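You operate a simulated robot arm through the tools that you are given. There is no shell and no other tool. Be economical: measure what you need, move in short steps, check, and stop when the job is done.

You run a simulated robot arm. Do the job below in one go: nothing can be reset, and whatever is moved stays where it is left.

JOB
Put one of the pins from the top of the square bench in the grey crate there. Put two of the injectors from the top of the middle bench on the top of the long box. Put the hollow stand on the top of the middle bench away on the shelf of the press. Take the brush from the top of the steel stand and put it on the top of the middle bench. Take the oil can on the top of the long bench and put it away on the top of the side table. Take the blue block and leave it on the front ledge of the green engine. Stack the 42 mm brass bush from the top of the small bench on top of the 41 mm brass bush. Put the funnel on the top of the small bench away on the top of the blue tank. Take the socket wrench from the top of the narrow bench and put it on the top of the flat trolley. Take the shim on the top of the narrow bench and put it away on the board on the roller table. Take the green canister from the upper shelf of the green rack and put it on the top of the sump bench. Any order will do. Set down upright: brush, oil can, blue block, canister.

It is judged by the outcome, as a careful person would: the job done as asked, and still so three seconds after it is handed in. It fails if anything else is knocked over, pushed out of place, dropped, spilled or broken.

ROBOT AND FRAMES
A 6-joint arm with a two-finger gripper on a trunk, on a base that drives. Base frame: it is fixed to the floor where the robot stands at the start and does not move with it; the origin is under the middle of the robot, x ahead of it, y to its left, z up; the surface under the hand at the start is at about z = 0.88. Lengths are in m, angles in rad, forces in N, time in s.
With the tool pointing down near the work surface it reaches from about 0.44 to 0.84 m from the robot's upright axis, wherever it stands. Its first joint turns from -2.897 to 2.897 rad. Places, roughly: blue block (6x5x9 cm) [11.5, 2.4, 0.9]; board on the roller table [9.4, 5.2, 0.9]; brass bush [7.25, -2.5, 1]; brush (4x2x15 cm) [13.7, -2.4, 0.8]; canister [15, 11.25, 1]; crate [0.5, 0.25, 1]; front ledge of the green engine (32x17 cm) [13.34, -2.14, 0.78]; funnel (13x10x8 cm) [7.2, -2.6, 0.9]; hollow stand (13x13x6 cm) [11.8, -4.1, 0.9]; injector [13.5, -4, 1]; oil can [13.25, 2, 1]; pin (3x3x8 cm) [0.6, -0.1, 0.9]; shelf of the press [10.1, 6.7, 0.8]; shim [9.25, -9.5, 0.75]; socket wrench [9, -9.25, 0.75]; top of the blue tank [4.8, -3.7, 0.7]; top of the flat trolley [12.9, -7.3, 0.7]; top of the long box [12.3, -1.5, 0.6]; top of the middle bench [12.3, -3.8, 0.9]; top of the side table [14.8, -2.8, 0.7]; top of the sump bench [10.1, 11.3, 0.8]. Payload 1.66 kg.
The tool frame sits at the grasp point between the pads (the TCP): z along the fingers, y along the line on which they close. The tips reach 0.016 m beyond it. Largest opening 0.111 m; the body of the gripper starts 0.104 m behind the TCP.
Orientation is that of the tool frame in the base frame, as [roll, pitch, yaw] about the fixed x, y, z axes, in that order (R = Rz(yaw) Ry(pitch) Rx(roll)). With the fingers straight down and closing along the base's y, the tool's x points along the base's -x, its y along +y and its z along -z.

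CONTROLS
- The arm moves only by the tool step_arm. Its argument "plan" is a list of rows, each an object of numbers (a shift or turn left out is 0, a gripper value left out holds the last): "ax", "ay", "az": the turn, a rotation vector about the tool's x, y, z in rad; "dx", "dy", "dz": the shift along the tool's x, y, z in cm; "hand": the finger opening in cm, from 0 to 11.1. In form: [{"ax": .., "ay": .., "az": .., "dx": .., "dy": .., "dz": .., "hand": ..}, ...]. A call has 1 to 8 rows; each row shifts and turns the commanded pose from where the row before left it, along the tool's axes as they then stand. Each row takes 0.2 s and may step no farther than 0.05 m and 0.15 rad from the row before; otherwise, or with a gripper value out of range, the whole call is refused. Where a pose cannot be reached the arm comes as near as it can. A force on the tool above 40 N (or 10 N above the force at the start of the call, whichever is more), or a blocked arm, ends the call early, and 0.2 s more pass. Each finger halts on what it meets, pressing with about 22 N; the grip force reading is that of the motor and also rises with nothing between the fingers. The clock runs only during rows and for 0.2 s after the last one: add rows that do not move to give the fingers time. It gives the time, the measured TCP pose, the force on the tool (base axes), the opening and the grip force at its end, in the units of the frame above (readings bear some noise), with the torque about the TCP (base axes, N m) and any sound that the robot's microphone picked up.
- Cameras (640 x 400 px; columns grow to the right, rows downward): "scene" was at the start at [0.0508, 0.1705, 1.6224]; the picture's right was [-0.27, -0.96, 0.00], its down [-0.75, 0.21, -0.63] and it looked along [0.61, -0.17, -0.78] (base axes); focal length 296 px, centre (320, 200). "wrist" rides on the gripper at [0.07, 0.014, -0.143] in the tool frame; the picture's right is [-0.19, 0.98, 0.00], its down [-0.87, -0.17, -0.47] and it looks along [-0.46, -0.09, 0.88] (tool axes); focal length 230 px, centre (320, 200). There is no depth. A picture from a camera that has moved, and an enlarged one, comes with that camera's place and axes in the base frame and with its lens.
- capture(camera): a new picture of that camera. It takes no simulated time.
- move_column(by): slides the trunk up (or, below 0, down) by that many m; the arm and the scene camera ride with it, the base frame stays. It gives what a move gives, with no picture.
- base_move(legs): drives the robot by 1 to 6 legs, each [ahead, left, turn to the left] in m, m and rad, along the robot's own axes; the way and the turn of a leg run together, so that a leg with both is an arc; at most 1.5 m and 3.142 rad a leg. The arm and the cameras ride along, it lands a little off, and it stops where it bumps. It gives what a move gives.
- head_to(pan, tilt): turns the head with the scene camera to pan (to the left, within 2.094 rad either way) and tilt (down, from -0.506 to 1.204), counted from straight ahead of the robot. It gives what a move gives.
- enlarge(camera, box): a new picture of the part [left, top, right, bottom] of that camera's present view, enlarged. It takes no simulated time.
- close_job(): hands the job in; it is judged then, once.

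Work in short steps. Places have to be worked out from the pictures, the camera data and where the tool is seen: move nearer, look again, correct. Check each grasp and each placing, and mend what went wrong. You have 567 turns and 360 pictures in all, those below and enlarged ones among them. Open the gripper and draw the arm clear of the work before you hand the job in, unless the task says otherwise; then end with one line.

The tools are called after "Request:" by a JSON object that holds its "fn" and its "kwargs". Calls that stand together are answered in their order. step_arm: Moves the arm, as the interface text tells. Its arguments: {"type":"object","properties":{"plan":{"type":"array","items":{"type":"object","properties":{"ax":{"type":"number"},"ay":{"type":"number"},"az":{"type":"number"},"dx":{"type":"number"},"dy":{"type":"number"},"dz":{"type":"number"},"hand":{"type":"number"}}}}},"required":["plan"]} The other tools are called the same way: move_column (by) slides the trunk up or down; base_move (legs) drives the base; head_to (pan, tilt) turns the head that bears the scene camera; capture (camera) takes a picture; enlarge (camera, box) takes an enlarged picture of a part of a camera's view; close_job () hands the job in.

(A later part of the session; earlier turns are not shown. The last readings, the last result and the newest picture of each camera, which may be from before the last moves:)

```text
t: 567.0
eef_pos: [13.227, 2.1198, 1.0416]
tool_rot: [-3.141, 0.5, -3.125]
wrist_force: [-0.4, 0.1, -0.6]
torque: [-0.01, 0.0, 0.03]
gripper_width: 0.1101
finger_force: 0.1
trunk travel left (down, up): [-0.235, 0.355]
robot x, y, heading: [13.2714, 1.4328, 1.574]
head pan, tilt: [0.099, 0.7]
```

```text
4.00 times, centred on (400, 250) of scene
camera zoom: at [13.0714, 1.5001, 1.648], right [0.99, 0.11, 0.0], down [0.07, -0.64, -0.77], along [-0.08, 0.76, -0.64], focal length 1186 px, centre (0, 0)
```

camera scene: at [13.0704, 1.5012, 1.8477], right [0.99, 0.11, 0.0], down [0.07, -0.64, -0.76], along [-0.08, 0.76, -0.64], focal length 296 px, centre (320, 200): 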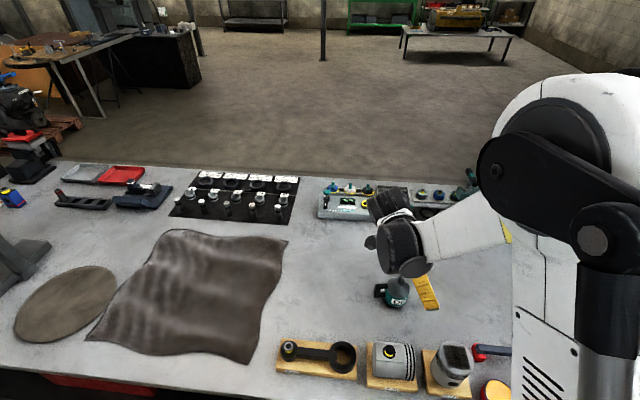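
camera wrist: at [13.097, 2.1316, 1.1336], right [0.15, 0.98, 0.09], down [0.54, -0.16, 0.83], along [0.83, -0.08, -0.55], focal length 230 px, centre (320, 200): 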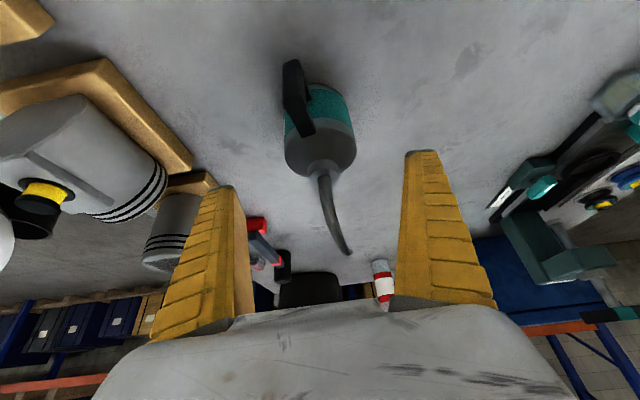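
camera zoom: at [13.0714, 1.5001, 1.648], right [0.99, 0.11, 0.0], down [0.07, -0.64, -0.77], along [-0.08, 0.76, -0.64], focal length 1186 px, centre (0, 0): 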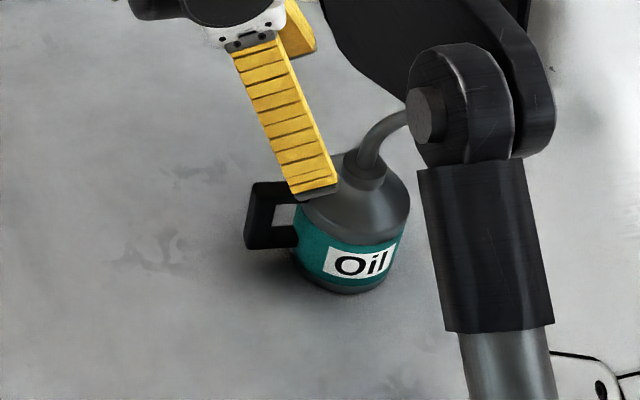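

The can is centred between the fingers, and the spout stays clear of the palm. I slide in along the tool axis.

Request:
{"fn": "step_arm", "kwargs": {"plan": [{"dx": 0.25, "dy": 0.1, "dz": 3.4}, {"dx": 0.25, "dy": 0.1, "dz": 3.4}, {"dx": 0.25, "dz": 3.4}]}}

Request:
{"fn": "capture", "kwargs": {"camera": "wrist"}}

Request:
{"fn": "enlarge", "kwargs": {"camera": "scene", "box": [340, 200, 460, 300]}}

```text
t: 567.8
eef_pos: [13.27, 2.1249, 0.9473]
tool_rot: [-3.141, 0.499, -3.126]
wrist_force: [0.3, 0.6, -0.5]
torque: [-0.02, -0.02, 0.03]
gripper_width: 0.1101
finger_force: 0.1
trunk travel left (down, up): [-0.235, 0.355]
robot x, y, heading: [13.2694, 1.4362, 1.573]
head pan, tilt: [0.099, 0.7]
```

```text
189 pictures are left
camera wrist: at [13.1411, 2.1357, 1.0391], right [0.15, 0.98, 0.09], down [0.54, -0.16, 0.83], along [0.83, -0.08, -0.55], focal length 230 px, centre (320, 200)
```

wrist: 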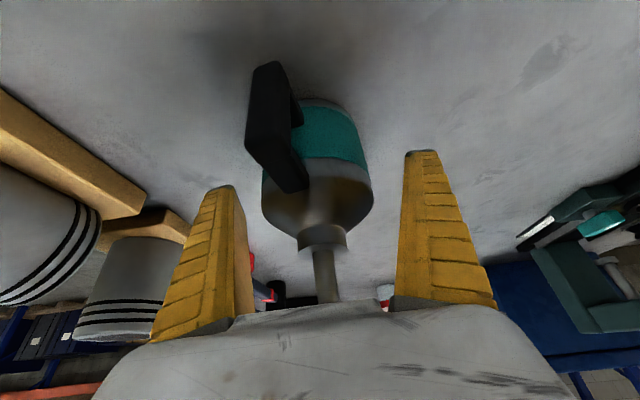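

```text
4.00 times, centred on (400, 250) of scene
camera zoom: at [13.0715, 1.5008, 1.6478], right [0.99, 0.11, 0.0], down [0.07, -0.64, -0.76], along [-0.08, 0.76, -0.64], focal length 1186 px, centre (0, 0)
```

zoom: 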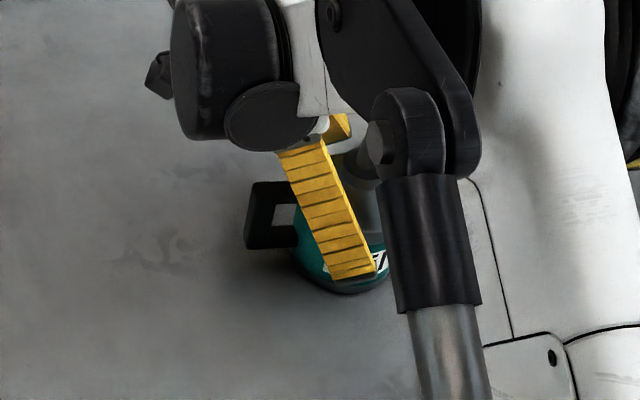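

I advance 2.5 cm more and close on the can's body.

Request:
{"fn": "step_arm", "kwargs": {"plan": [{"dx": 0.2, "dz": 2.5}, {"hand": 0}, {}, {}, {}]}}

Request:
{"fn": "capture", "kwargs": {"camera": "wrist"}}

```text
t: 569.0
eef_pos: [13.2807, 2.1243, 0.9236]
tool_rot: [3.14, 0.501, -3.125]
wrist_force: [0.3, 0.3, 0.6]
torque: [-0.04, 0.0, 0.0]
gripper_width: 0.0784
finger_force: 21.9
trunk travel left (down, up): [-0.235, 0.355]
robot x, y, heading: [13.2745, 1.4297, 1.582]
head pan, tilt: [0.099, 0.7]
```

```text
187 pictures are left
camera wrist: at [13.1514, 2.135, 1.0165], right [0.15, 0.98, 0.09], down [0.54, -0.16, 0.83], along [0.83, -0.08, -0.55], focal length 230 px, centre (320, 200)
```

wrist: 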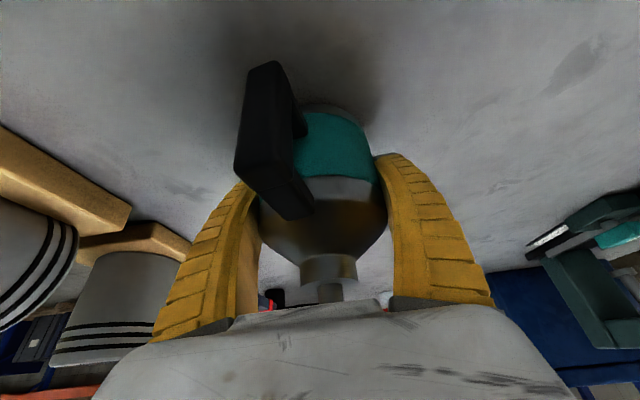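

Gripped at 7.8 cm. I lift straight up (tool x −0.48, z −0.88 per unit) and check that it stays upright.

Request:
{"fn": "step_arm", "kwargs": {"plan": [{"dx": -0.48, "dz": -0.88}, {"dx": -1.44, "dz": -2.63}, {"dx": -2.16, "dz": -3.95}, {"dx": -2.16, "dz": -3.95}]}}

Request:
{"fn": "capture", "kwargs": {"camera": "wrist"}}

Request:
{"fn": "capture", "kwargs": {"camera": "scene"}}

```text
t: 570.0
eef_pos: [13.2779, 2.123, 1.0564]
tool_rot: [-3.141, 0.5, -3.126]
wrist_force: [-0.3, -0.9, -4.4]
torque: [0.0, 0.01, 0.01]
gripper_width: 0.0786
finger_force: 21.5
trunk travel left (down, up): [-0.235, 0.355]
robot x, y, heading: [13.275, 1.4347, 1.576]
head pan, tilt: [0.099, 0.7]
```

```text
186 pictures are left
camera wrist: at [13.1498, 2.1341, 1.1476], right [0.15, 0.98, 0.09], down [0.54, -0.16, 0.83], along [0.83, -0.08, -0.55], focal length 230 px, centre (320, 200)
```

wrist: 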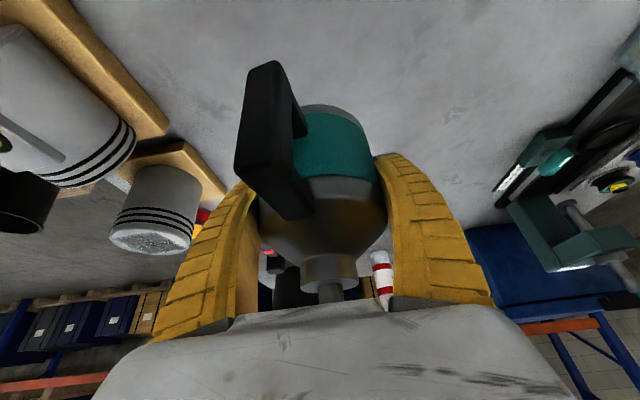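

```text
185 pictures are left
camera scene: at [13.0715, 1.5, 1.6479], right [0.99, 0.11, 0.0], down [0.07, -0.64, -0.77], along [-0.08, 0.76, -0.64], focal length 296 px, centre (320, 200)
```

scene: 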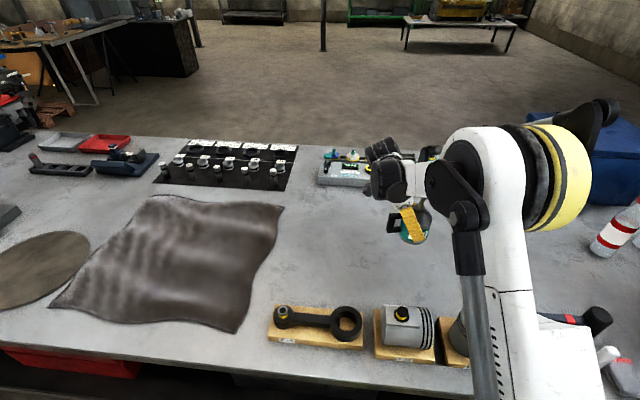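

Held upright. I retract, raise, and drive back down the aisle to the side table, facing −x.

Request:
{"fn": "step_arm", "kwargs": {"plan": [{"dy": -4.5}, {"dy": -4.5}, {"dy": -4.5}, {"dy": -4.5}]}}

Request:
{"fn": "move_column", "kwargs": {"by": 0.3}}

Request:
{"fn": "base_move", "kwargs": {"legs": [[0, -1.5, 0], [0, -0.6, 0], [-1.5, 0, 0], [-1.5, 0, 0], [-1.25, 0, 0], [0, 0, 1.57]]}}

Request:
{"fn": "head_to", "kwargs": {"pan": 0.1, "tilt": 0.75}}

Request:
{"fn": "capture", "kwargs": {"camera": "scene"}}

```text
t: 571.0
eef_pos: [13.2808, 1.9424, 1.0575]
tool_rot: [-3.141, 0.5, -3.126]
wrist_force: [0.1, -0.2, -5.0]
torque: [0.06, -0.02, -0.02]
gripper_width: 0.0786
finger_force: 21.9
trunk travel left (down, up): [-0.235, 0.355]
robot x, y, heading: [13.2744, 1.4346, 1.579]
head pan, tilt: [0.099, 0.7]
```

```text
t: 574.0
eef_pos: [13.2812, 1.9439, 1.3574]
tool_rot: [3.14, 0.501, -3.125]
wrist_force: [-0.1, -1.1, -4.6]
torque: [0.02, -0.04, 0.0]
gripper_width: 0.0788
finger_force: 21.9
trunk travel left (down, up): [-0.535, 0.055]
robot x, y, heading: [13.2703, 1.4362, 1.575]
head pan, tilt: [0.099, 0.7]
```

```text
t: 608.0
eef_pos: [14.9157, -2.7615, 1.3567]
tool_rot: [3.141, 0.5, -1.574]
wrist_force: [-0.4, -0.6, -4.1]
torque: [0.0, 0.0, -0.02]
gripper_width: 0.0784
finger_force: 21.8
trunk travel left (down, up): [-0.535, 0.055]
robot x, y, heading: [15.4266, -2.7755, 3.13]
head pan, tilt: [0.099, 0.7]
```

```text
t: 608.7
eef_pos: [14.9177, -2.7593, 1.3564]
tool_rot: [3.14, 0.5, -1.575]
wrist_force: [-0.5, -0.5, -4.7]
torque: [0.02, 0.01, 0.0]
gripper_width: 0.0786
finger_force: 22.1
trunk travel left (down, up): [-0.535, 0.055]
robot x, y, heading: [15.4261, -2.777, 3.126]
head pan, tilt: [0.099, 0.75]
```

```text
184 pictures are left
camera scene: at [15.3569, -2.9746, 1.9436], right [-0.09, 1.0, 0.0], down [0.68, 0.06, -0.73], along [-0.73, -0.06, -0.68], focal length 296 px, centre (320, 200)
```

scene: 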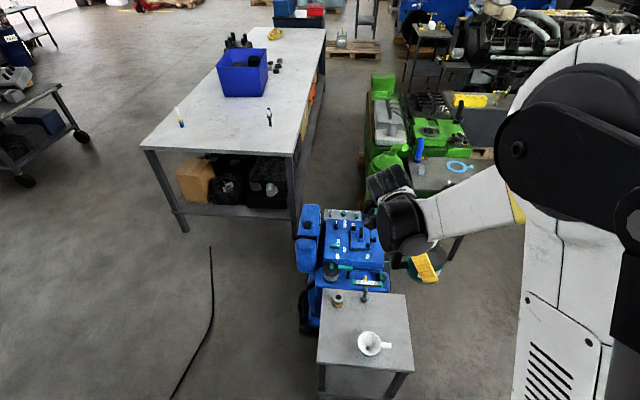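

The side table's top is x 14.63–14.95, y −3.02 to −2.64, with a funnel and two small items. A free place for the can is (14.765, −2.70). I move over it and lower the trunk.

Request:
{"fn": "step_arm", "kwargs": {"plan": [{"dx": -1.31, "dy": 3.83, "dz": 0.72}, {"dx": -1.31, "dy": 3.83, "dz": 0.72}, {"dx": -1.31, "dy": 3.83, "dz": 0.72}, {"dx": -1.31, "dy": 3.83, "dz": 0.72}]}}

Request:
{"fn": "move_column", "kwargs": {"by": -0.35}}

Request:
{"fn": "capture", "kwargs": {"camera": "scene"}}

Request:
{"fn": "capture", "kwargs": {"camera": "wrist"}}

```text
t: 609.7
eef_pos: [14.7617, -2.7018, 1.3569]
tool_rot: [-3.139, 0.5, -1.572]
wrist_force: [1.0, -0.4, -4.8]
torque: [0.05, -0.02, -0.01]
gripper_width: 0.0784
finger_force: 21.5
trunk travel left (down, up): [-0.535, 0.055]
robot x, y, heading: [15.4269, -2.781, 3.13]
head pan, tilt: [0.099, 0.75]
```

```text
t: 613.1
eef_pos: [14.7647, -2.701, 1.0068]
tool_rot: [-3.141, 0.502, -1.573]
wrist_force: [-0.3, -0.9, -4.7]
torque: [0.02, 0.03, 0.0]
gripper_width: 0.0783
finger_force: 21.6
trunk travel left (down, up): [-0.185, 0.405]
robot x, y, heading: [15.4241, -2.7754, 3.13]
head pan, tilt: [0.099, 0.75]
```

```text
183 pictures are left
camera scene: at [15.3569, -2.9745, 1.5937], right [-0.09, 1.0, 0.0], down [0.68, 0.06, -0.73], along [-0.73, -0.06, -0.68], focal length 296 px, centre (320, 200)
```

scene: 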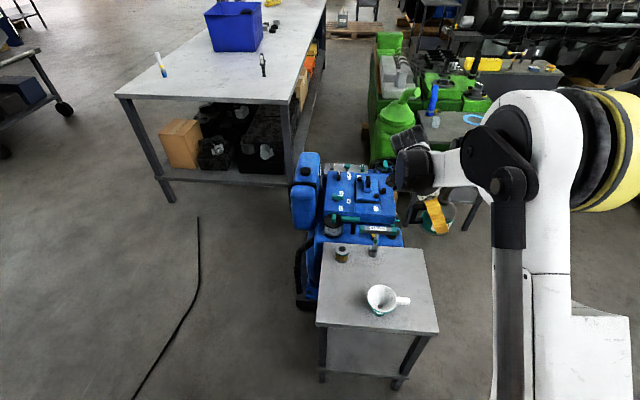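

```text
182 pictures are left
camera wrist: at [14.7508, -2.8314, 1.0984], right [-0.98, 0.17, 0.09], down [0.17, 0.53, 0.83], along [0.09, 0.83, -0.55], focal length 230 px, centre (320, 200)
```

wrist: 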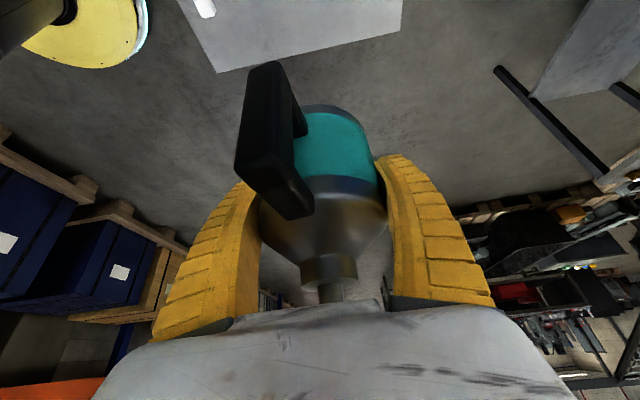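

The table top is at z ≈ 0.655. I shift slightly inward to (14.75, −2.725) and keep lowering.

Request:
{"fn": "step_arm", "kwargs": {"plan": [{"dx": 2.1, "dy": 1.6, "dz": -1.15}, {}]}}

Request:
{"fn": "move_column", "kwargs": {"by": -0.18}}

Request:
{"fn": "capture", "kwargs": {"camera": "scene"}}

Request:
{"fn": "capture", "kwargs": {"camera": "wrist"}}

```text
t: 613.7
eef_pos: [14.7476, -2.7247, 1.0075]
tool_rot: [3.142, 0.502, -1.572]
wrist_force: [0.4, -0.5, -4.0]
torque: [0.01, -0.03, 0.02]
gripper_width: 0.0785
finger_force: 22.1
trunk travel left (down, up): [-0.185, 0.405]
robot x, y, heading: [15.4267, -2.7771, 3.134]
head pan, tilt: [0.099, 0.75]
```

```text
t: 615.7
eef_pos: [14.7492, -2.725, 0.8291]
tool_rot: [-3.141, 0.501, -1.574]
wrist_force: [-0.1, -0.2, -3.8]
torque: [0.04, -0.04, -0.02]
gripper_width: 0.0785
finger_force: 22.2
trunk travel left (down, up): [-0.005, 0.585]
robot x, y, heading: [15.423, -2.7758, 3.133]
head pan, tilt: [0.099, 0.75]
```

```text
181 pictures are left
camera scene: at [15.3569, -2.9745, 1.4137], right [-0.09, 1.0, 0.0], down [0.68, 0.06, -0.73], along [-0.73, -0.06, -0.68], focal length 296 px, centre (320, 200)
```

scene: 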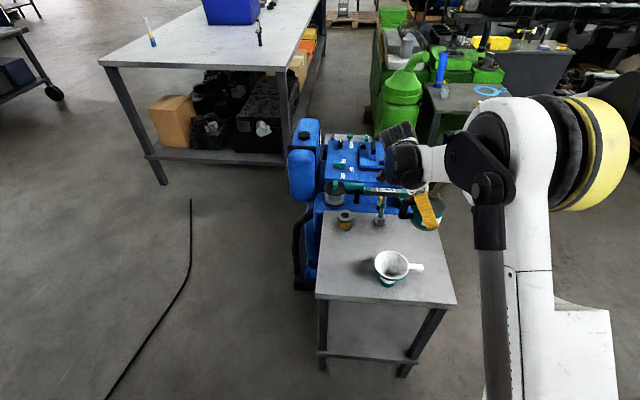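

```text
180 pictures are left
camera wrist: at [14.7354, -2.8552, 0.9195], right [-0.98, 0.17, 0.09], down [0.17, 0.53, 0.83], along [0.09, 0.83, -0.55], focal length 230 px, centre (320, 200)
```

wrist: 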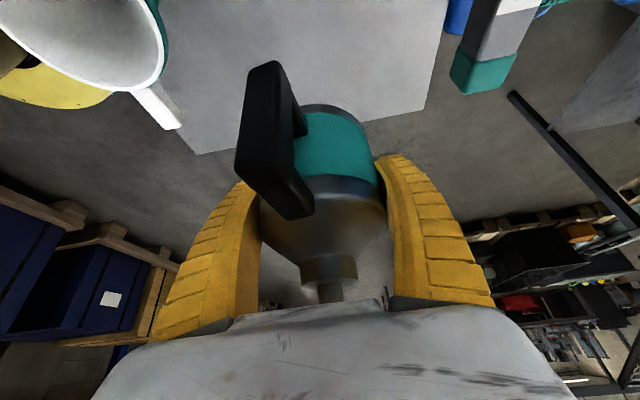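

A T‑handle's bar ends at about (14.63, −2.757, 0.78), still about 4 cm clear of the gripper. I lower vertically in steps.

Request:
{"fn": "step_arm", "kwargs": {"plan": [{"dx": 1.92, "dz": 3.5}, {"dx": 1.92, "dz": 3.5}, {"dx": 0.96, "dz": 1.75}]}}

Request:
{"fn": "enlarge", "kwargs": {"camera": "scene", "box": [310, 150, 460, 310]}}

Request:
{"fn": "capture", "kwargs": {"camera": "wrist"}}

```text
t: 616.5
eef_pos: [14.7495, -2.7251, 0.7263]
tool_rot: [3.14, 0.501, -1.572]
wrist_force: [0.4, 0.5, -4.3]
torque: [0.03, 0.01, 0.01]
gripper_width: 0.0782
finger_force: 22.1
trunk travel left (down, up): [-0.005, 0.585]
robot x, y, heading: [15.4259, -2.7773, 3.128]
head pan, tilt: [0.099, 0.75]
```

```text
2.50 times, centred on (385, 230) of scene
camera zoom: at [15.3567, -2.9745, 1.4136], right [-0.09, 1.0, 0.0], down [0.68, 0.06, -0.73], along [-0.73, -0.06, -0.68], focal length 741 px, centre (158, 125)
```

zoom: 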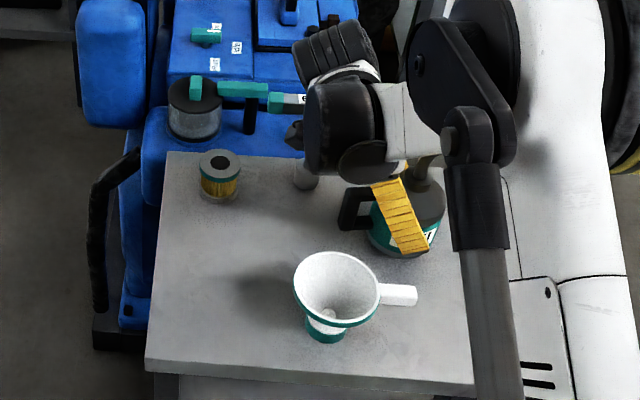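

```text
178 pictures are left
camera wrist: at [14.7363, -2.8563, 0.8179], right [-0.98, 0.17, 0.09], down [0.17, 0.53, 0.83], along [0.09, 0.83, -0.55], focal length 230 px, centre (320, 200)
```

wrist: 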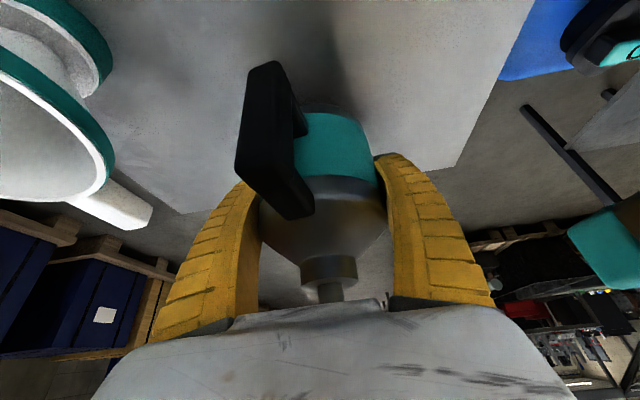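

Request:
{"fn": "step_arm", "kwargs": {"plan": [{"dx": 0.48, "dz": 0.88}, {"dx": 0.29, "dz": 0.53}]}}

Request:
{"fn": "step_arm", "kwargs": {"plan": [{"dx": 0.19, "dz": 0.35}]}}

Request:
{"fn": "step_arm", "kwargs": {"plan": [{"dx": 0.15, "dz": 0.27}]}}

```text
t: 617.1
eef_pos: [14.7485, -2.7263, 0.7112]
tool_rot: [-3.141, 0.502, -1.572]
wrist_force: [-0.3, -0.4, -4.3]
torque: [-0.01, 0.0, 0.02]
gripper_width: 0.0784
finger_force: 22.2
trunk travel left (down, up): [-0.005, 0.585]
robot x, y, heading: [15.4229, -2.7781, 3.129]
head pan, tilt: [0.099, 0.75]
```

```text
t: 617.5
eef_pos: [14.749, -2.7261, 0.7057]
tool_rot: [-3.141, 0.502, -1.572]
wrist_force: [0.9, 0.5, -3.7]
torque: [0.0, 0.04, 0.03]
gripper_width: 0.0785
finger_force: 22.0
trunk travel left (down, up): [-0.005, 0.585]
robot x, y, heading: [15.4249, -2.776, 3.127]
head pan, tilt: [0.099, 0.75]
```

```text
t: 617.9
eef_pos: [14.749, -2.7262, 0.7049]
tool_rot: [3.141, 0.502, -1.574]
wrist_force: [-2.3, -1.8, 9.2]
torque: [0.35, -0.14, 0.04]
gripper_width: 0.0787
finger_force: 21.9
trunk travel left (down, up): [-0.005, 0.585]
robot x, y, heading: [15.423, -2.7785, 3.127]
head pan, tilt: [0.099, 0.75]
```

Contact. I open the fingers and back out along the tool axis.

Request:
{"fn": "step_arm", "kwargs": {"plan": [{"hand": 9}, {"hand": 10.5}, {}, {"dz": -2}, {"dz": -4}, {"dz": -4}, {"dz": -4}]}}

Request:
{"fn": "capture", "kwargs": {"camera": "wrist"}}

Request:
{"fn": "capture", "kwargs": {"camera": "scene"}}

```text
t: 619.5
eef_pos: [14.7491, -2.7926, 0.8294]
tool_rot: [-3.141, 0.501, -1.576]
wrist_force: [-0.9, 1.1, -0.2]
torque: [-0.01, 0.01, 0.01]
gripper_width: 0.1056
finger_force: 0.5
trunk travel left (down, up): [-0.005, 0.585]
robot x, y, heading: [15.4237, -2.7764, 3.131]
head pan, tilt: [0.099, 0.75]
```

```text
177 pictures are left
camera wrist: at [14.7355, -2.9232, 0.9195], right [-0.98, 0.17, 0.09], down [0.17, 0.53, 0.83], along [0.09, 0.83, -0.55], focal length 230 px, centre (320, 200)
```

wrist: 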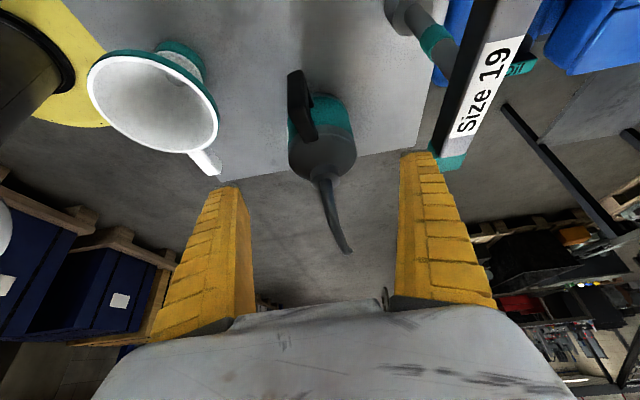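

```text
176 pictures are left
camera scene: at [15.3572, -2.9745, 1.4136], right [-0.09, 1.0, 0.0], down [0.68, 0.06, -0.73], along [-0.73, -0.06, -0.68], focal length 296 px, centre (320, 200)
```

scene: 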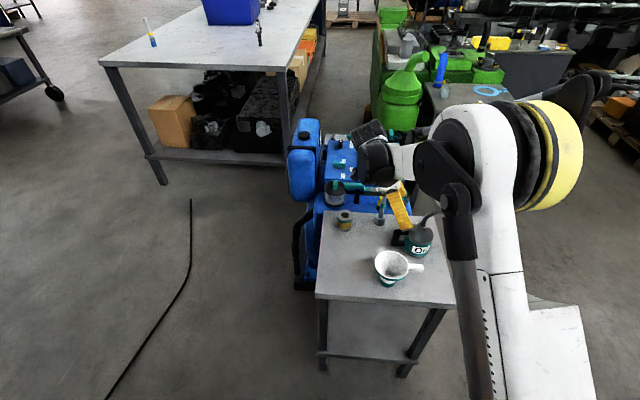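

The oil can stands upright on the side table. I rise vertically, then straighten the tool.

Request:
{"fn": "step_arm", "kwargs": {"plan": [{"dx": -2.16, "dz": -3.95}, {"dx": -2.16, "dz": -3.95}, {"dx": -2.16, "dz": -3.95}, {"dx": -2.16, "dz": -3.95}, {"ay": 0.125}, {"ay": 0.125}, {"ay": 0.125}, {"ay": 0.125, "hand": 8}]}}

Request:
{"fn": "step_arm", "kwargs": {"plan": [{"dy": -4.5}, {"dy": -4.5}, {"dy": -4.5}]}}

Request:
{"fn": "move_column", "kwargs": {"by": 0.4}}

Request:
{"fn": "enlarge", "kwargs": {"camera": "scene", "box": [300, 220, 450, 390]}}

```text
t: 621.3
eef_pos: [14.7489, -2.7907, 1.0083]
tool_rot: [-3.141, 0.001, -1.574]
wrist_force: [-0.3, -0.8, 0.2]
torque: [0.03, -0.04, 0.0]
gripper_width: 0.0814
finger_force: 0.8
trunk travel left (down, up): [-0.005, 0.585]
robot x, y, heading: [15.4263, -2.7775, 3.125]
head pan, tilt: [0.099, 0.75]
```

```text
t: 622.1
eef_pos: [14.8835, -2.7943, 1.007]
tool_rot: [3.141, -0.001, -1.574]
wrist_force: [0.7, -0.5, -0.1]
torque: [-0.02, 0.0, 0.01]
gripper_width: 0.0814
finger_force: 1.3
trunk travel left (down, up): [-0.005, 0.585]
robot x, y, heading: [15.4237, -2.7775, 3.126]
head pan, tilt: [0.099, 0.75]
```

```text
t: 625.9
eef_pos: [14.8815, -2.7943, 1.4081]
tool_rot: [-3.14, 0.001, -1.573]
wrist_force: [0.3, 0.7, 0.0]
torque: [-0.01, -0.03, -0.02]
gripper_width: 0.0815
finger_force: 0.6
trunk travel left (down, up): [-0.405, 0.185]
robot x, y, heading: [15.4216, -2.7794, 3.125]
head pan, tilt: [0.099, 0.75]
```

```text
2.35 times, centred on (375, 305) of scene
camera zoom: at [15.3572, -2.9746, 1.8135], right [-0.09, 1.0, 0.0], down [0.68, 0.06, -0.73], along [-0.73, -0.06, -0.68], focal length 697 px, centre (191, -47)
```

zoom: 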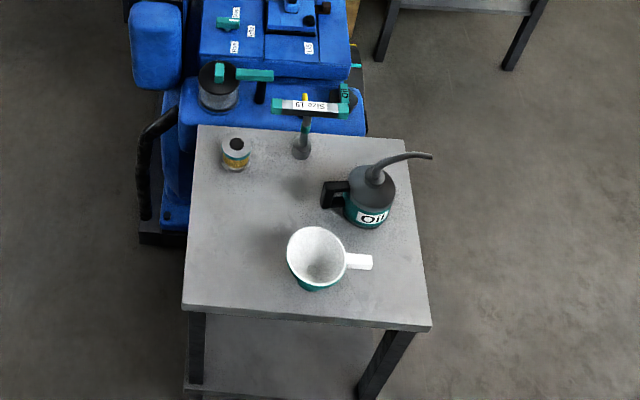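

The oil can, funnel and T‑handle all stand undisturbed. Next the blue block at about (11.47, 2.42), best reached from the north side of the long bench, so I drive round there.

Request:
{"fn": "base_move", "kwargs": {"legs": [[0, 0, -1.555], [1.5, 0, 0], [1.5, 0, 0], [1.5, 0, 0], [1.5, 0, 0], [0.2, 0, 0]]}}

Request:
{"fn": "head_to", "kwargs": {"pan": 1.0, "tilt": 0.4}}

Request:
{"fn": "capture", "kwargs": {"camera": "scene"}}

```text
t: 659.3
eef_pos: [15.3597, 3.9459, 1.4079]
tool_rot: [3.141, 0.0, -3.115]
wrist_force: [-0.2, 0.2, 0.0]
torque: [0.0, -0.02, -0.01]
gripper_width: 0.0815
finger_force: 1.3
trunk travel left (down, up): [-0.405, 0.185]
robot x, y, heading: [15.3883, 3.403, 1.592]
head pan, tilt: [0.099, 0.75]
```

```text
t: 660.5
eef_pos: [15.3585, 3.946, 1.4071]
tool_rot: [-3.141, 0.0, -3.114]
wrist_force: [-0.5, 0.3, -0.3]
torque: [0.0, 0.01, 0.01]
gripper_width: 0.0814
finger_force: 1.0
trunk travel left (down, up): [-0.405, 0.185]
robot x, y, heading: [15.3864, 3.4009, 1.589]
head pan, tilt: [1.0, 0.4]
```

```text
174 pictures are left
camera scene: at [15.1194, 3.4304, 1.8447], right [0.53, 0.85, 0.0], down [0.33, -0.2, -0.92], along [-0.78, 0.48, -0.39], focal length 296 px, centre (320, 200)
```

scene: 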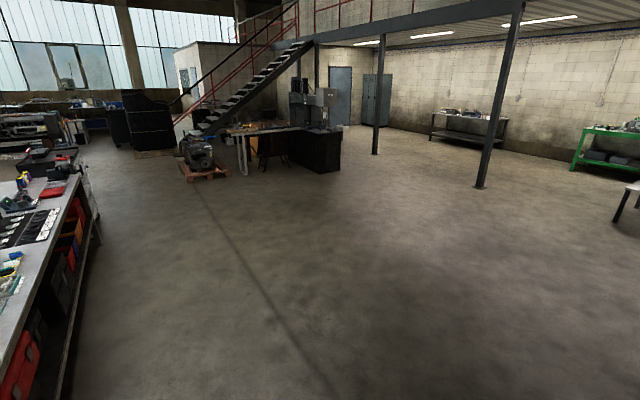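

The floor north of the bench is clear. I strafe west to x ≈ 11.5 and turn to face south.

Request:
{"fn": "base_move", "kwargs": {"legs": [[0, 0, -0.02], [0, 1.5, 0], [0, 1.5, 0], [0, 0.85, 0], [0, 0, 3.141]]}}

Request:
{"fn": "head_to", "kwargs": {"pan": 0.0, "tilt": 0.75}}

Request:
{"fn": "capture", "kwargs": {"camera": "scene"}}

```text
t: 686.8
eef_pos: [11.559, 2.8528, 1.4076]
tool_rot: [3.14, -0.001, 0.007]
wrist_force: [-0.5, 0.2, -0.2]
torque: [0.01, 0.02, 0.01]
gripper_width: 0.0813
finger_force: 0.9
trunk travel left (down, up): [-0.405, 0.185]
robot x, y, heading: [11.5363, 3.3943, -1.569]
head pan, tilt: [1.0, 0.4]
```

```text
t: 688.1
eef_pos: [11.559, 2.854, 1.4077]
tool_rot: [3.14, -0.001, 0.006]
wrist_force: [0.4, 1.0, 0.1]
torque: [0.04, -0.03, -0.01]
gripper_width: 0.0815
finger_force: 0.9
trunk travel left (down, up): [-0.405, 0.185]
robot x, y, heading: [11.5367, 3.3924, -1.57]
head pan, tilt: [0.0, 0.75]
```

```text
173 pictures are left
camera scene: at [11.7242, 3.3326, 1.8136], right [-1.0, 0.0, 0.0], down [0.0, 0.68, -0.73], along [0.0, -0.73, -0.68], focal length 296 px, centre (320, 200)
```

scene: 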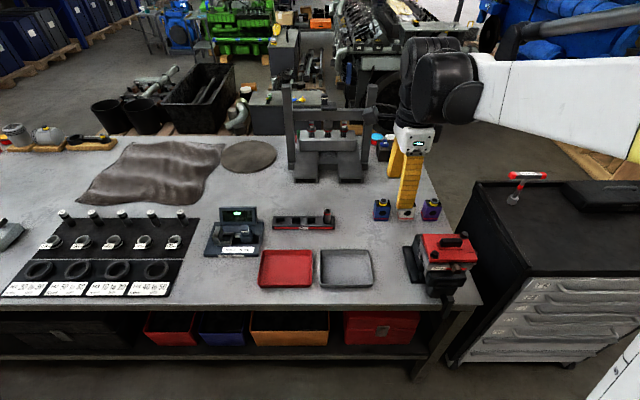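

Request:
{"fn": "enlarge", "kwargs": {"camera": "scene", "box": [350, 170, 460, 240]}}

Request:
{"fn": "capture", "kwargs": {"camera": "wrist"}}

```text
5.71 times, centred on (405, 205) of scene
camera zoom: at [11.7242, 3.3326, 1.8136], right [-1.0, 0.0, 0.0], down [0.0, 0.68, -0.73], along [0.0, -0.73, -0.68], focal length 1694 px, centre (-166, 171)
```

zoom: 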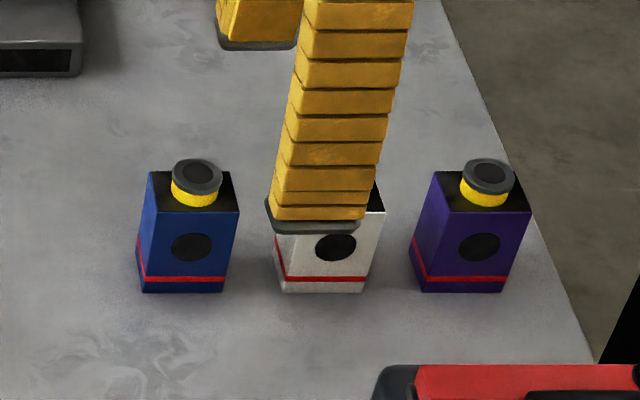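

```text
171 pictures are left
camera wrist: at [11.6288, 2.84, 1.5499], right [-0.18, -0.98, 0.0], down [-0.87, 0.16, 0.47], along [-0.46, 0.09, -0.88], focal length 230 px, centre (320, 200)
```

wrist: 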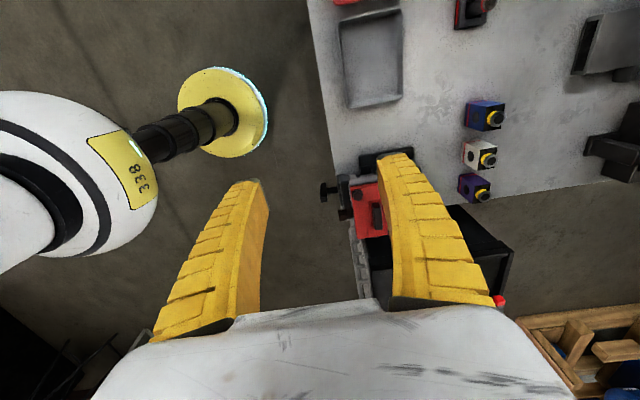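

The blue one is the leftmost block in view, at about (11.465, 2.439). I roll 0.17 m closer, move over it and lower the trunk.

Request:
{"fn": "base_move", "kwargs": {"legs": [[0.17, 0, 0]]}}

Request:
{"fn": "step_arm", "kwargs": {"plan": [{"dx": -1.9, "dy": 4.5}, {"dx": -1.9, "dy": 4.5}, {"dx": -1.9, "dy": 4.5}, {"dx": -1.9, "dy": 4.5}, {"dx": -1.8, "dy": 4.5}]}}

Request:
{"fn": "move_column", "kwargs": {"by": -0.3}}

Request:
{"fn": "capture", "kwargs": {"camera": "wrist"}}

Request:
{"fn": "capture", "kwargs": {"camera": "scene"}}

```text
t: 689.5
eef_pos: [11.5561, 2.6831, 1.4074]
tool_rot: [3.141, 0.0, 0.007]
wrist_force: [1.1, -0.3, -0.3]
torque: [0.04, -0.03, 0.0]
gripper_width: 0.0816
finger_force: 0.7
trunk travel left (down, up): [-0.405, 0.185]
robot x, y, heading: [11.5358, 3.2236, -1.574]
head pan, tilt: [0.0, 0.75]
```

```text
t: 690.7
eef_pos: [11.4653, 2.4576, 1.4049]
tool_rot: [-3.139, 0.0, 0.008]
wrist_force: [-0.1, -0.7, 0.0]
torque: [0.07, -0.02, 0.02]
gripper_width: 0.0814
finger_force: 0.8
trunk travel left (down, up): [-0.405, 0.185]
robot x, y, heading: [11.5344, 3.2278, -1.574]
head pan, tilt: [0.0, 0.75]
```

```text
t: 693.7
eef_pos: [11.4665, 2.4596, 1.1067]
tool_rot: [-3.14, 0.001, 0.006]
wrist_force: [-1.6, -0.1, 0.3]
torque: [0.01, 0.01, -0.01]
gripper_width: 0.0811
finger_force: 1.3
trunk travel left (down, up): [-0.105, 0.485]
robot x, y, heading: [11.5359, 3.227, -1.569]
head pan, tilt: [0.0, 0.75]
```

```text
170 pictures are left
camera wrist: at [11.5368, 2.447, 1.2494], right [-0.18, -0.98, 0.0], down [-0.87, 0.16, 0.47], along [-0.46, 0.09, -0.88], focal length 230 px, centre (320, 200)
```

wrist: 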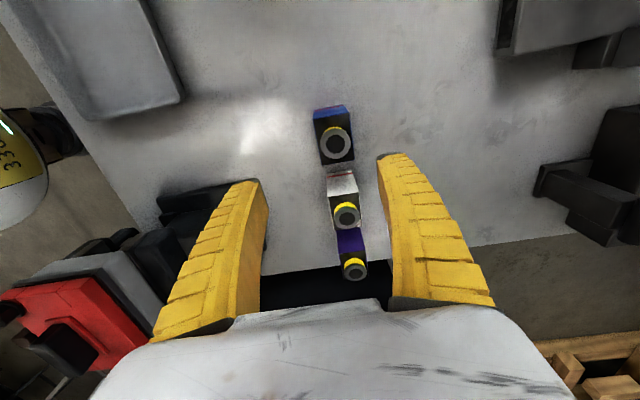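

```text
169 pictures are left
camera scene: at [11.7237, 3.1639, 1.5137], right [-1.0, 0.0, 0.0], down [0.0, 0.68, -0.73], along [0.0, -0.73, -0.68], focal length 296 px, centre (320, 200)
```

scene: 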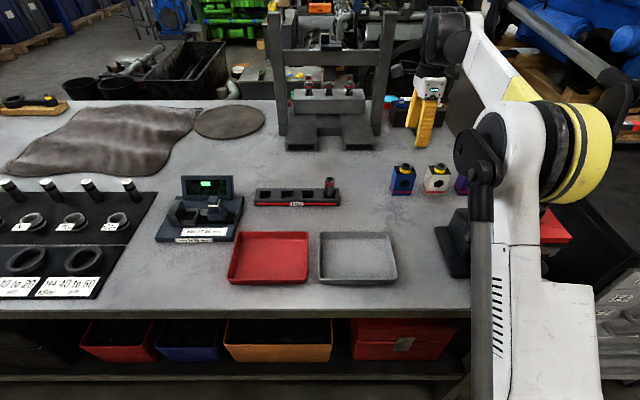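

The block's axis is at (11.4675, 2.442). I correct, go down and check.

Request:
{"fn": "step_arm", "kwargs": {"plan": [{"dy": 1.75}, {"dz": 4.5}, {"dz": 4.5}, {"dz": 4.5}]}}

Request:
{"fn": "capture", "kwargs": {"camera": "wrist"}}

Request:
{"fn": "enlarge", "kwargs": {"camera": "scene", "box": [360, 100, 480, 220]}}

```text
t: 694.7
eef_pos: [11.4702, 2.4441, 0.9739]
tool_rot: [3.141, -0.002, 0.008]
wrist_force: [-0.1, -0.5, 0.2]
torque: [-0.01, -0.01, -0.01]
gripper_width: 0.0816
finger_force: 0.7
trunk travel left (down, up): [-0.105, 0.485]
robot x, y, heading: [11.5327, 3.224, -1.576]
head pan, tilt: [0.0, 0.75]
```

```text
168 pictures are left
camera wrist: at [11.54, 2.4294, 1.116], right [-0.18, -0.98, 0.0], down [-0.87, 0.16, 0.47], along [-0.46, 0.09, -0.88], focal length 230 px, centre (320, 200)
```

wrist: 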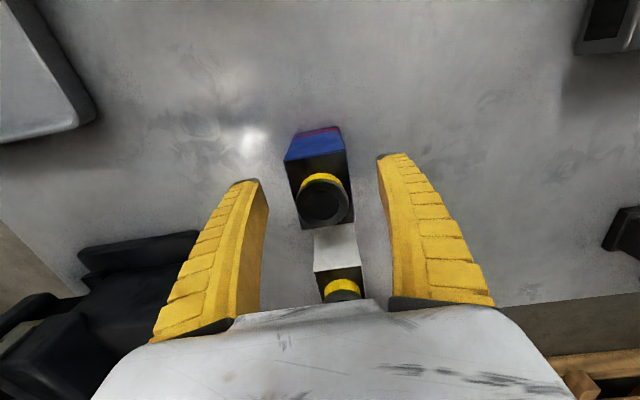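

```text
3.33 times, centred on (420, 160) of scene
camera zoom: at [11.7237, 3.1635, 1.5136], right [-1.0, 0.0, 0.0], down [0.0, 0.68, -0.73], along [0.0, -0.73, -0.68], focal length 988 px, centre (-13, 333)
```

zoom: 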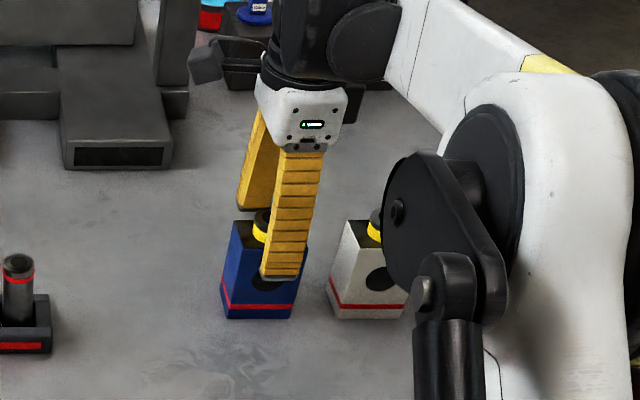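

Straddled well. I go 4 cm lower and grip.

Request:
{"fn": "step_arm", "kwargs": {"plan": [{"dz": 4.0}, {"hand": 0}, {}, {}, {"dz": -1}, {"dz": -4}, {"dz": -4.5}, {"dz": -4.5}]}}

Request:
{"fn": "capture", "kwargs": {"camera": "wrist"}}

Request:
{"fn": "enlarge", "kwargs": {"camera": "scene", "box": [360, 60, 480, 220]}}

```text
t: 696.5
eef_pos: [11.4672, 2.4437, 1.0725]
tool_rot: [3.141, 0.001, 0.005]
wrist_force: [0.8, 0.2, -3.6]
torque: [-0.01, -0.01, -0.02]
gripper_width: 0.0391
finger_force: 22.3
trunk travel left (down, up): [-0.105, 0.485]
robot x, y, heading: [11.5369, 3.2254, -1.575]
head pan, tilt: [0.0, 0.75]
```

```text
166 pictures are left
camera wrist: at [11.5377, 2.4315, 1.2144], right [-0.18, -0.98, 0.0], down [-0.87, 0.16, 0.47], along [-0.46, 0.09, -0.88], focal length 230 px, centre (320, 200)
```

wrist: 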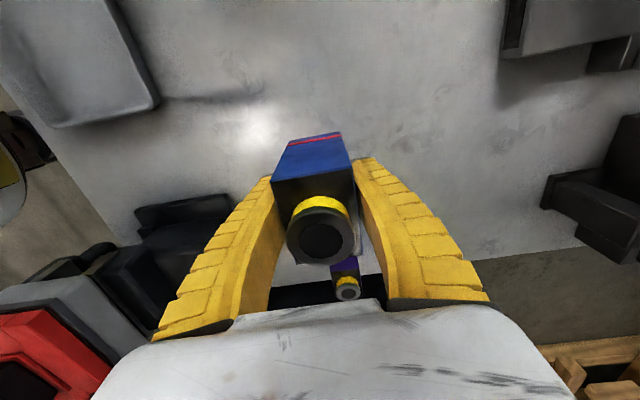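

```text
2.50 times, centred on (420, 140) of scene
camera zoom: at [11.7237, 3.1636, 1.5136], right [-1.0, 0.0, 0.0], down [0.0, 0.68, -0.73], along [0.0, -0.73, -0.68], focal length 741 px, centre (70, 350)
```

zoom: 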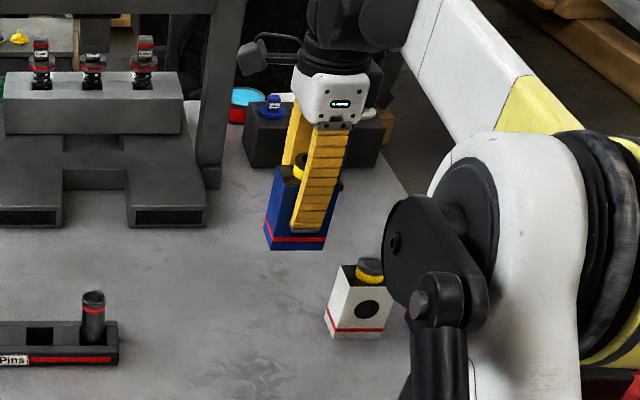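

Held upright. The engine ledge has a free part near (13.25, −2.135), between the round mount and a hose fitting. I retract, raise and drive there by the aisle.

Request:
{"fn": "step_arm", "kwargs": {"plan": [{"dz": -2}, {"dy": -4.8}, {"dy": -4.8}, {"dy": -4.8}, {"dy": -4.8}, {"dy": -4.8}]}}

Request:
{"fn": "move_column", "kwargs": {"by": 0.4}}

Request:
{"fn": "base_move", "kwargs": {"legs": [[-0.2, 0, 0], [0, 1.5, 0], [0, 1.5, 0], [0, 0.87, 0], [1.5, 0, 0], [1.5, 0, 0]]}}

Request:
{"fn": "base_move", "kwargs": {"legs": [[1.5, 0, 0], [0.33, 0, 0], [0, -1.5, 0], [0, -0.5, 0]]}}

Request:
{"fn": "head_to", "kwargs": {"pan": 0.0, "tilt": 0.85}}

Request:
{"fn": "capture", "kwargs": {"camera": "scene"}}

```text
t: 697.9
eef_pos: [11.465, 2.6848, 1.0907]
tool_rot: [-3.141, 0.001, 0.007]
wrist_force: [-0.9, -0.4, -5.3]
torque: [-0.05, 0.01, -0.01]
gripper_width: 0.039
finger_force: 21.9
trunk travel left (down, up): [-0.105, 0.485]
robot x, y, heading: [11.5364, 3.2265, -1.578]
head pan, tilt: [0.0, 0.75]
```

```text
t: 701.8
eef_pos: [11.4635, 2.6826, 1.4895]
tool_rot: [-3.141, -0.001, 0.007]
wrist_force: [-0.1, -0.4, -4.4]
torque: [0.01, -0.05, 0.03]
gripper_width: 0.0392
finger_force: 21.8
trunk travel left (down, up): [-0.505, 0.085]
robot x, y, heading: [11.5355, 3.2298, -1.575]
head pan, tilt: [0.0, 0.75]
```

```text
t: 735.6
eef_pos: [15.2548, -0.1184, 1.4904]
tool_rot: [3.141, 0.0, -0.005]
wrist_force: [0.8, -0.1, -5.0]
torque: [0.05, 0.0, 0.0]
gripper_width: 0.0391
finger_force: 21.7
trunk travel left (down, up): [-0.505, 0.085]
robot x, y, heading: [15.3363, 0.425, -1.584]
head pan, tilt: [0.0, 0.75]
```

```text
t: 754.4
eef_pos: [13.2198, -1.8826, 1.4897]
tool_rot: [3.142, -0.001, -0.023]
wrist_force: [0.0, 0.4, -5.3]
torque: [0.02, 0.02, 0.01]
gripper_width: 0.0389
finger_force: 22.0
trunk travel left (down, up): [-0.505, 0.085]
robot x, y, heading: [13.3041, -1.342, -1.604]
head pan, tilt: [0.0, 0.75]
```

```text
t: 755.1
eef_pos: [13.2192, -1.8822, 1.4898]
tool_rot: [-3.141, 0.001, -0.023]
wrist_force: [0.8, 0.4, -5.1]
torque: [-0.01, 0.01, 0.03]
gripper_width: 0.0391
finger_force: 22.1
trunk travel left (down, up): [-0.505, 0.085]
robot x, y, heading: [13.3098, -1.3435, -1.604]
head pan, tilt: [0.0, 0.85]
```

```text
164 pictures are left
camera scene: at [13.4933, -1.406, 1.9056], right [-1.0, 0.03, 0.0], down [0.02, 0.75, -0.66], along [-0.02, -0.66, -0.75], focal length 296 px, centre (320, 200)
```

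scene: 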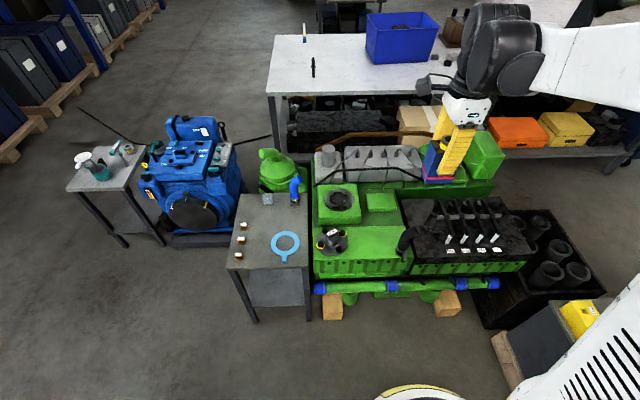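

Request:
{"fn": "enlarge", "kwargs": {"camera": "scene", "box": [295, 175, 435, 305]}}

```text
3.08 times, centred on (365, 240) of scene
camera zoom: at [13.4933, -1.406, 1.9056], right [-1.0, 0.03, 0.0], down [0.02, 0.75, -0.66], along [-0.02, -0.66, -0.75], focal length 912 px, centre (182, 77)
```

zoom: 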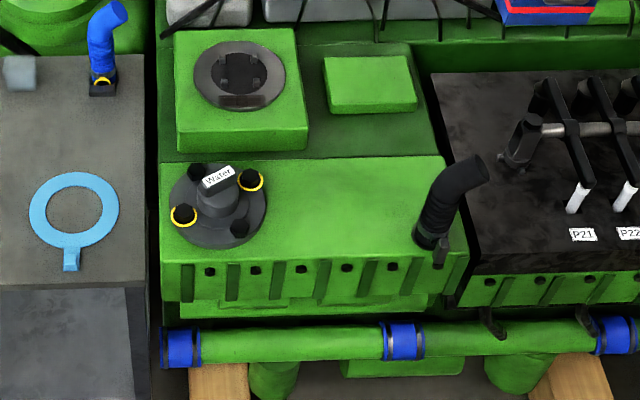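

The ledge top is at z ≈ 0.78, with the free spot at (13.24, −2.132). I roll in 0.15 m with a small heading correction.

Request:
{"fn": "base_move", "kwargs": {"legs": [[0.15, 0, 0.033]]}}

```text
t: 756.4
eef_pos: [13.234, -2.0355, 1.4895]
tool_rot: [3.14, 0.001, 0.009]
wrist_force: [0.5, -0.4, -5.6]
torque: [0.03, -0.02, -0.02]
gripper_width: 0.039
finger_force: 22.5
trunk travel left (down, up): [-0.505, 0.085]
robot x, y, heading: [13.3041, -1.4887, -1.571]
head pan, tilt: [0.0, 0.85]
```

Request:
{"fn": "step_arm", "kwargs": {"plan": [{"dx": 0.6, "dy": 4.8}, {"dy": 4.8}]}}

Request:
{"fn": "move_column", "kwargs": {"by": -0.4}}

Request:
{"fn": "capture", "kwargs": {"camera": "wrist"}}

Request:
{"fn": "capture", "kwargs": {"camera": "scene"}}

```text
t: 757.0
eef_pos: [13.2388, -2.1321, 1.4861]
tool_rot: [-3.141, 0.0, 0.01]
wrist_force: [-0.4, -0.2, -4.3]
torque: [0.04, -0.04, 0.03]
gripper_width: 0.0392
finger_force: 22.3
trunk travel left (down, up): [-0.505, 0.085]
robot x, y, heading: [13.3014, -1.4897, -1.572]
head pan, tilt: [0.0, 0.85]
```

```text
t: 760.9
eef_pos: [13.2385, -2.1292, 1.0893]
tool_rot: [3.141, -0.001, 0.009]
wrist_force: [-1.1, 0.2, -3.9]
torque: [0.01, -0.03, 0.0]
gripper_width: 0.0389
finger_force: 22.0
trunk travel left (down, up): [-0.105, 0.485]
robot x, y, heading: [13.304, -1.4885, -1.566]
head pan, tilt: [0.0, 0.85]
```

```text
162 pictures are left
camera wrist: at [13.31, -2.142, 1.2301], right [-0.18, -0.98, 0.0], down [-0.87, 0.16, 0.47], along [-0.46, 0.09, -0.88], focal length 230 px, centre (320, 200)
```

wrist: 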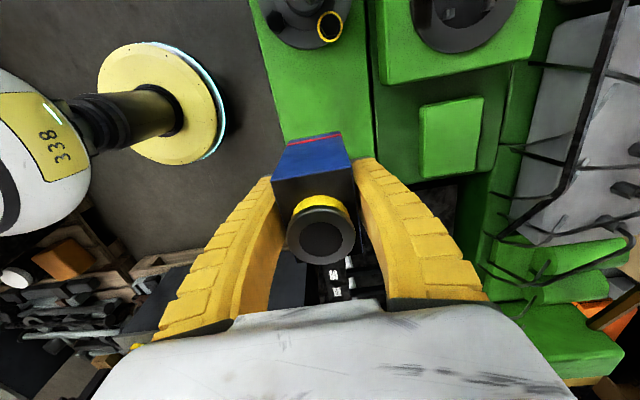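

```text
161 pictures are left
camera scene: at [13.493, -1.5491, 1.5056], right [-1.0, 0.0, 0.0], down [0.0, 0.75, -0.66], along [0.0, -0.66, -0.75], focal length 296 px, centre (320, 200)
```

scene: 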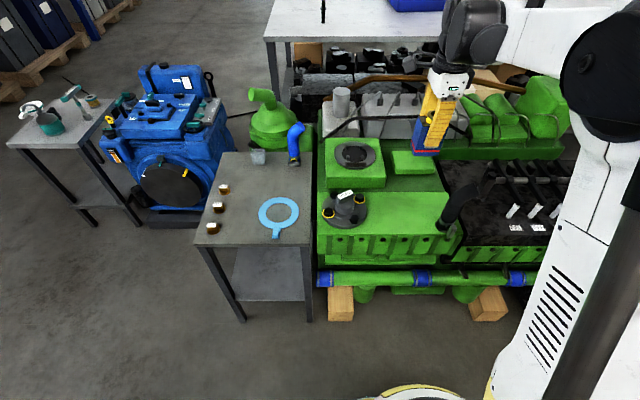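

The spot lies under the block. I lower it close to the ledge.

Request:
{"fn": "step_arm", "kwargs": {"plan": [{"dz": 4.5}, {"dz": 4.5}, {"dz": 4.5}, {"dz": 4.5}, {"dz": 4.0}]}}

Request:
{"fn": "capture", "kwargs": {"camera": "wrist"}}

Request:
{"fn": "enlarge", "kwargs": {"camera": "scene", "box": [320, 130, 480, 270]}}

```text
t: 762.1
eef_pos: [13.239, -2.1306, 0.8661]
tool_rot: [-3.14, 0.0, 0.008]
wrist_force: [-0.1, 0.3, -4.4]
torque: [0.01, 0.0, 0.03]
gripper_width: 0.0391
finger_force: 22.2
trunk travel left (down, up): [-0.105, 0.485]
robot x, y, heading: [13.3068, -1.4909, -1.571]
head pan, tilt: [0.0, 0.85]
```

```text
160 pictures are left
camera wrist: at [13.3091, -2.1432, 1.0087], right [-0.18, -0.98, 0.0], down [-0.87, 0.16, 0.47], along [-0.46, 0.09, -0.88], focal length 230 px, centre (320, 200)
```

wrist: 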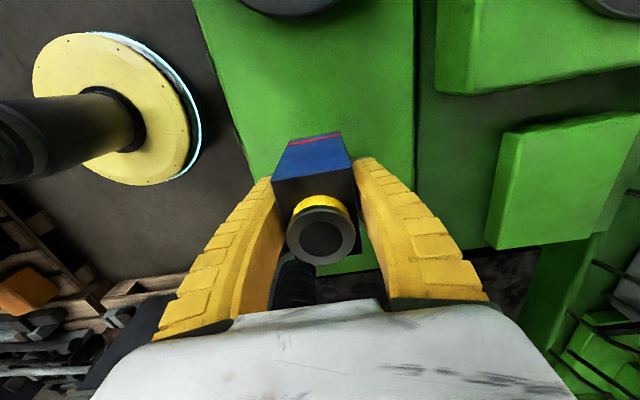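

```text
2.86 times, centred on (400, 200) of scene
camera zoom: at [13.493, -1.5495, 1.5055], right [-1.0, 0.0, 0.0], down [0.0, 0.75, -0.66], along [0.0, -0.66, -0.75], focal length 847 px, centre (91, 200)
```

zoom: 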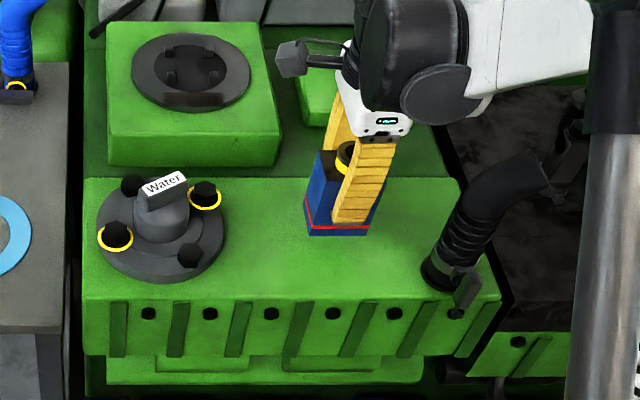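

Well placed over the ledge. I lower in small steps to contact.

Request:
{"fn": "step_arm", "kwargs": {"plan": [{"dz": 1.2}, {"dz": 0.8}]}}

Request:
{"fn": "step_arm", "kwargs": {"plan": [{"dz": 0.5}]}}

Request:
{"fn": "step_arm", "kwargs": {"plan": [{"dz": 0.4}]}}

```text
t: 762.7
eef_pos: [13.2389, -2.1281, 0.8465]
tool_rot: [3.14, 0.001, 0.009]
wrist_force: [0.1, 0.6, -5.2]
torque: [-0.01, 0.02, -0.02]
gripper_width: 0.0389
finger_force: 22.4
trunk travel left (down, up): [-0.105, 0.485]
robot x, y, heading: [13.3038, -1.4905, -1.572]
head pan, tilt: [0.0, 0.85]
```

```text
t: 763.1
eef_pos: [13.2378, -2.1305, 0.842]
tool_rot: [3.141, -0.001, 0.009]
wrist_force: [-0.6, 0.1, -4.7]
torque: [0.01, 0.0, -0.01]
gripper_width: 0.039
finger_force: 21.8
trunk travel left (down, up): [-0.105, 0.485]
robot x, y, heading: [13.3051, -1.4894, -1.569]
head pan, tilt: [0.0, 0.85]
```

```text
t: 763.5
eef_pos: [13.238, -2.1297, 0.8381]
tool_rot: [-3.142, 0.001, 0.01]
wrist_force: [0.1, -0.4, -4.2]
torque: [0.0, -0.03, -0.02]
gripper_width: 0.0393
finger_force: 21.9
trunk travel left (down, up): [-0.105, 0.485]
robot x, y, heading: [13.3039, -1.4898, -1.573]
head pan, tilt: [0.0, 0.85]
```

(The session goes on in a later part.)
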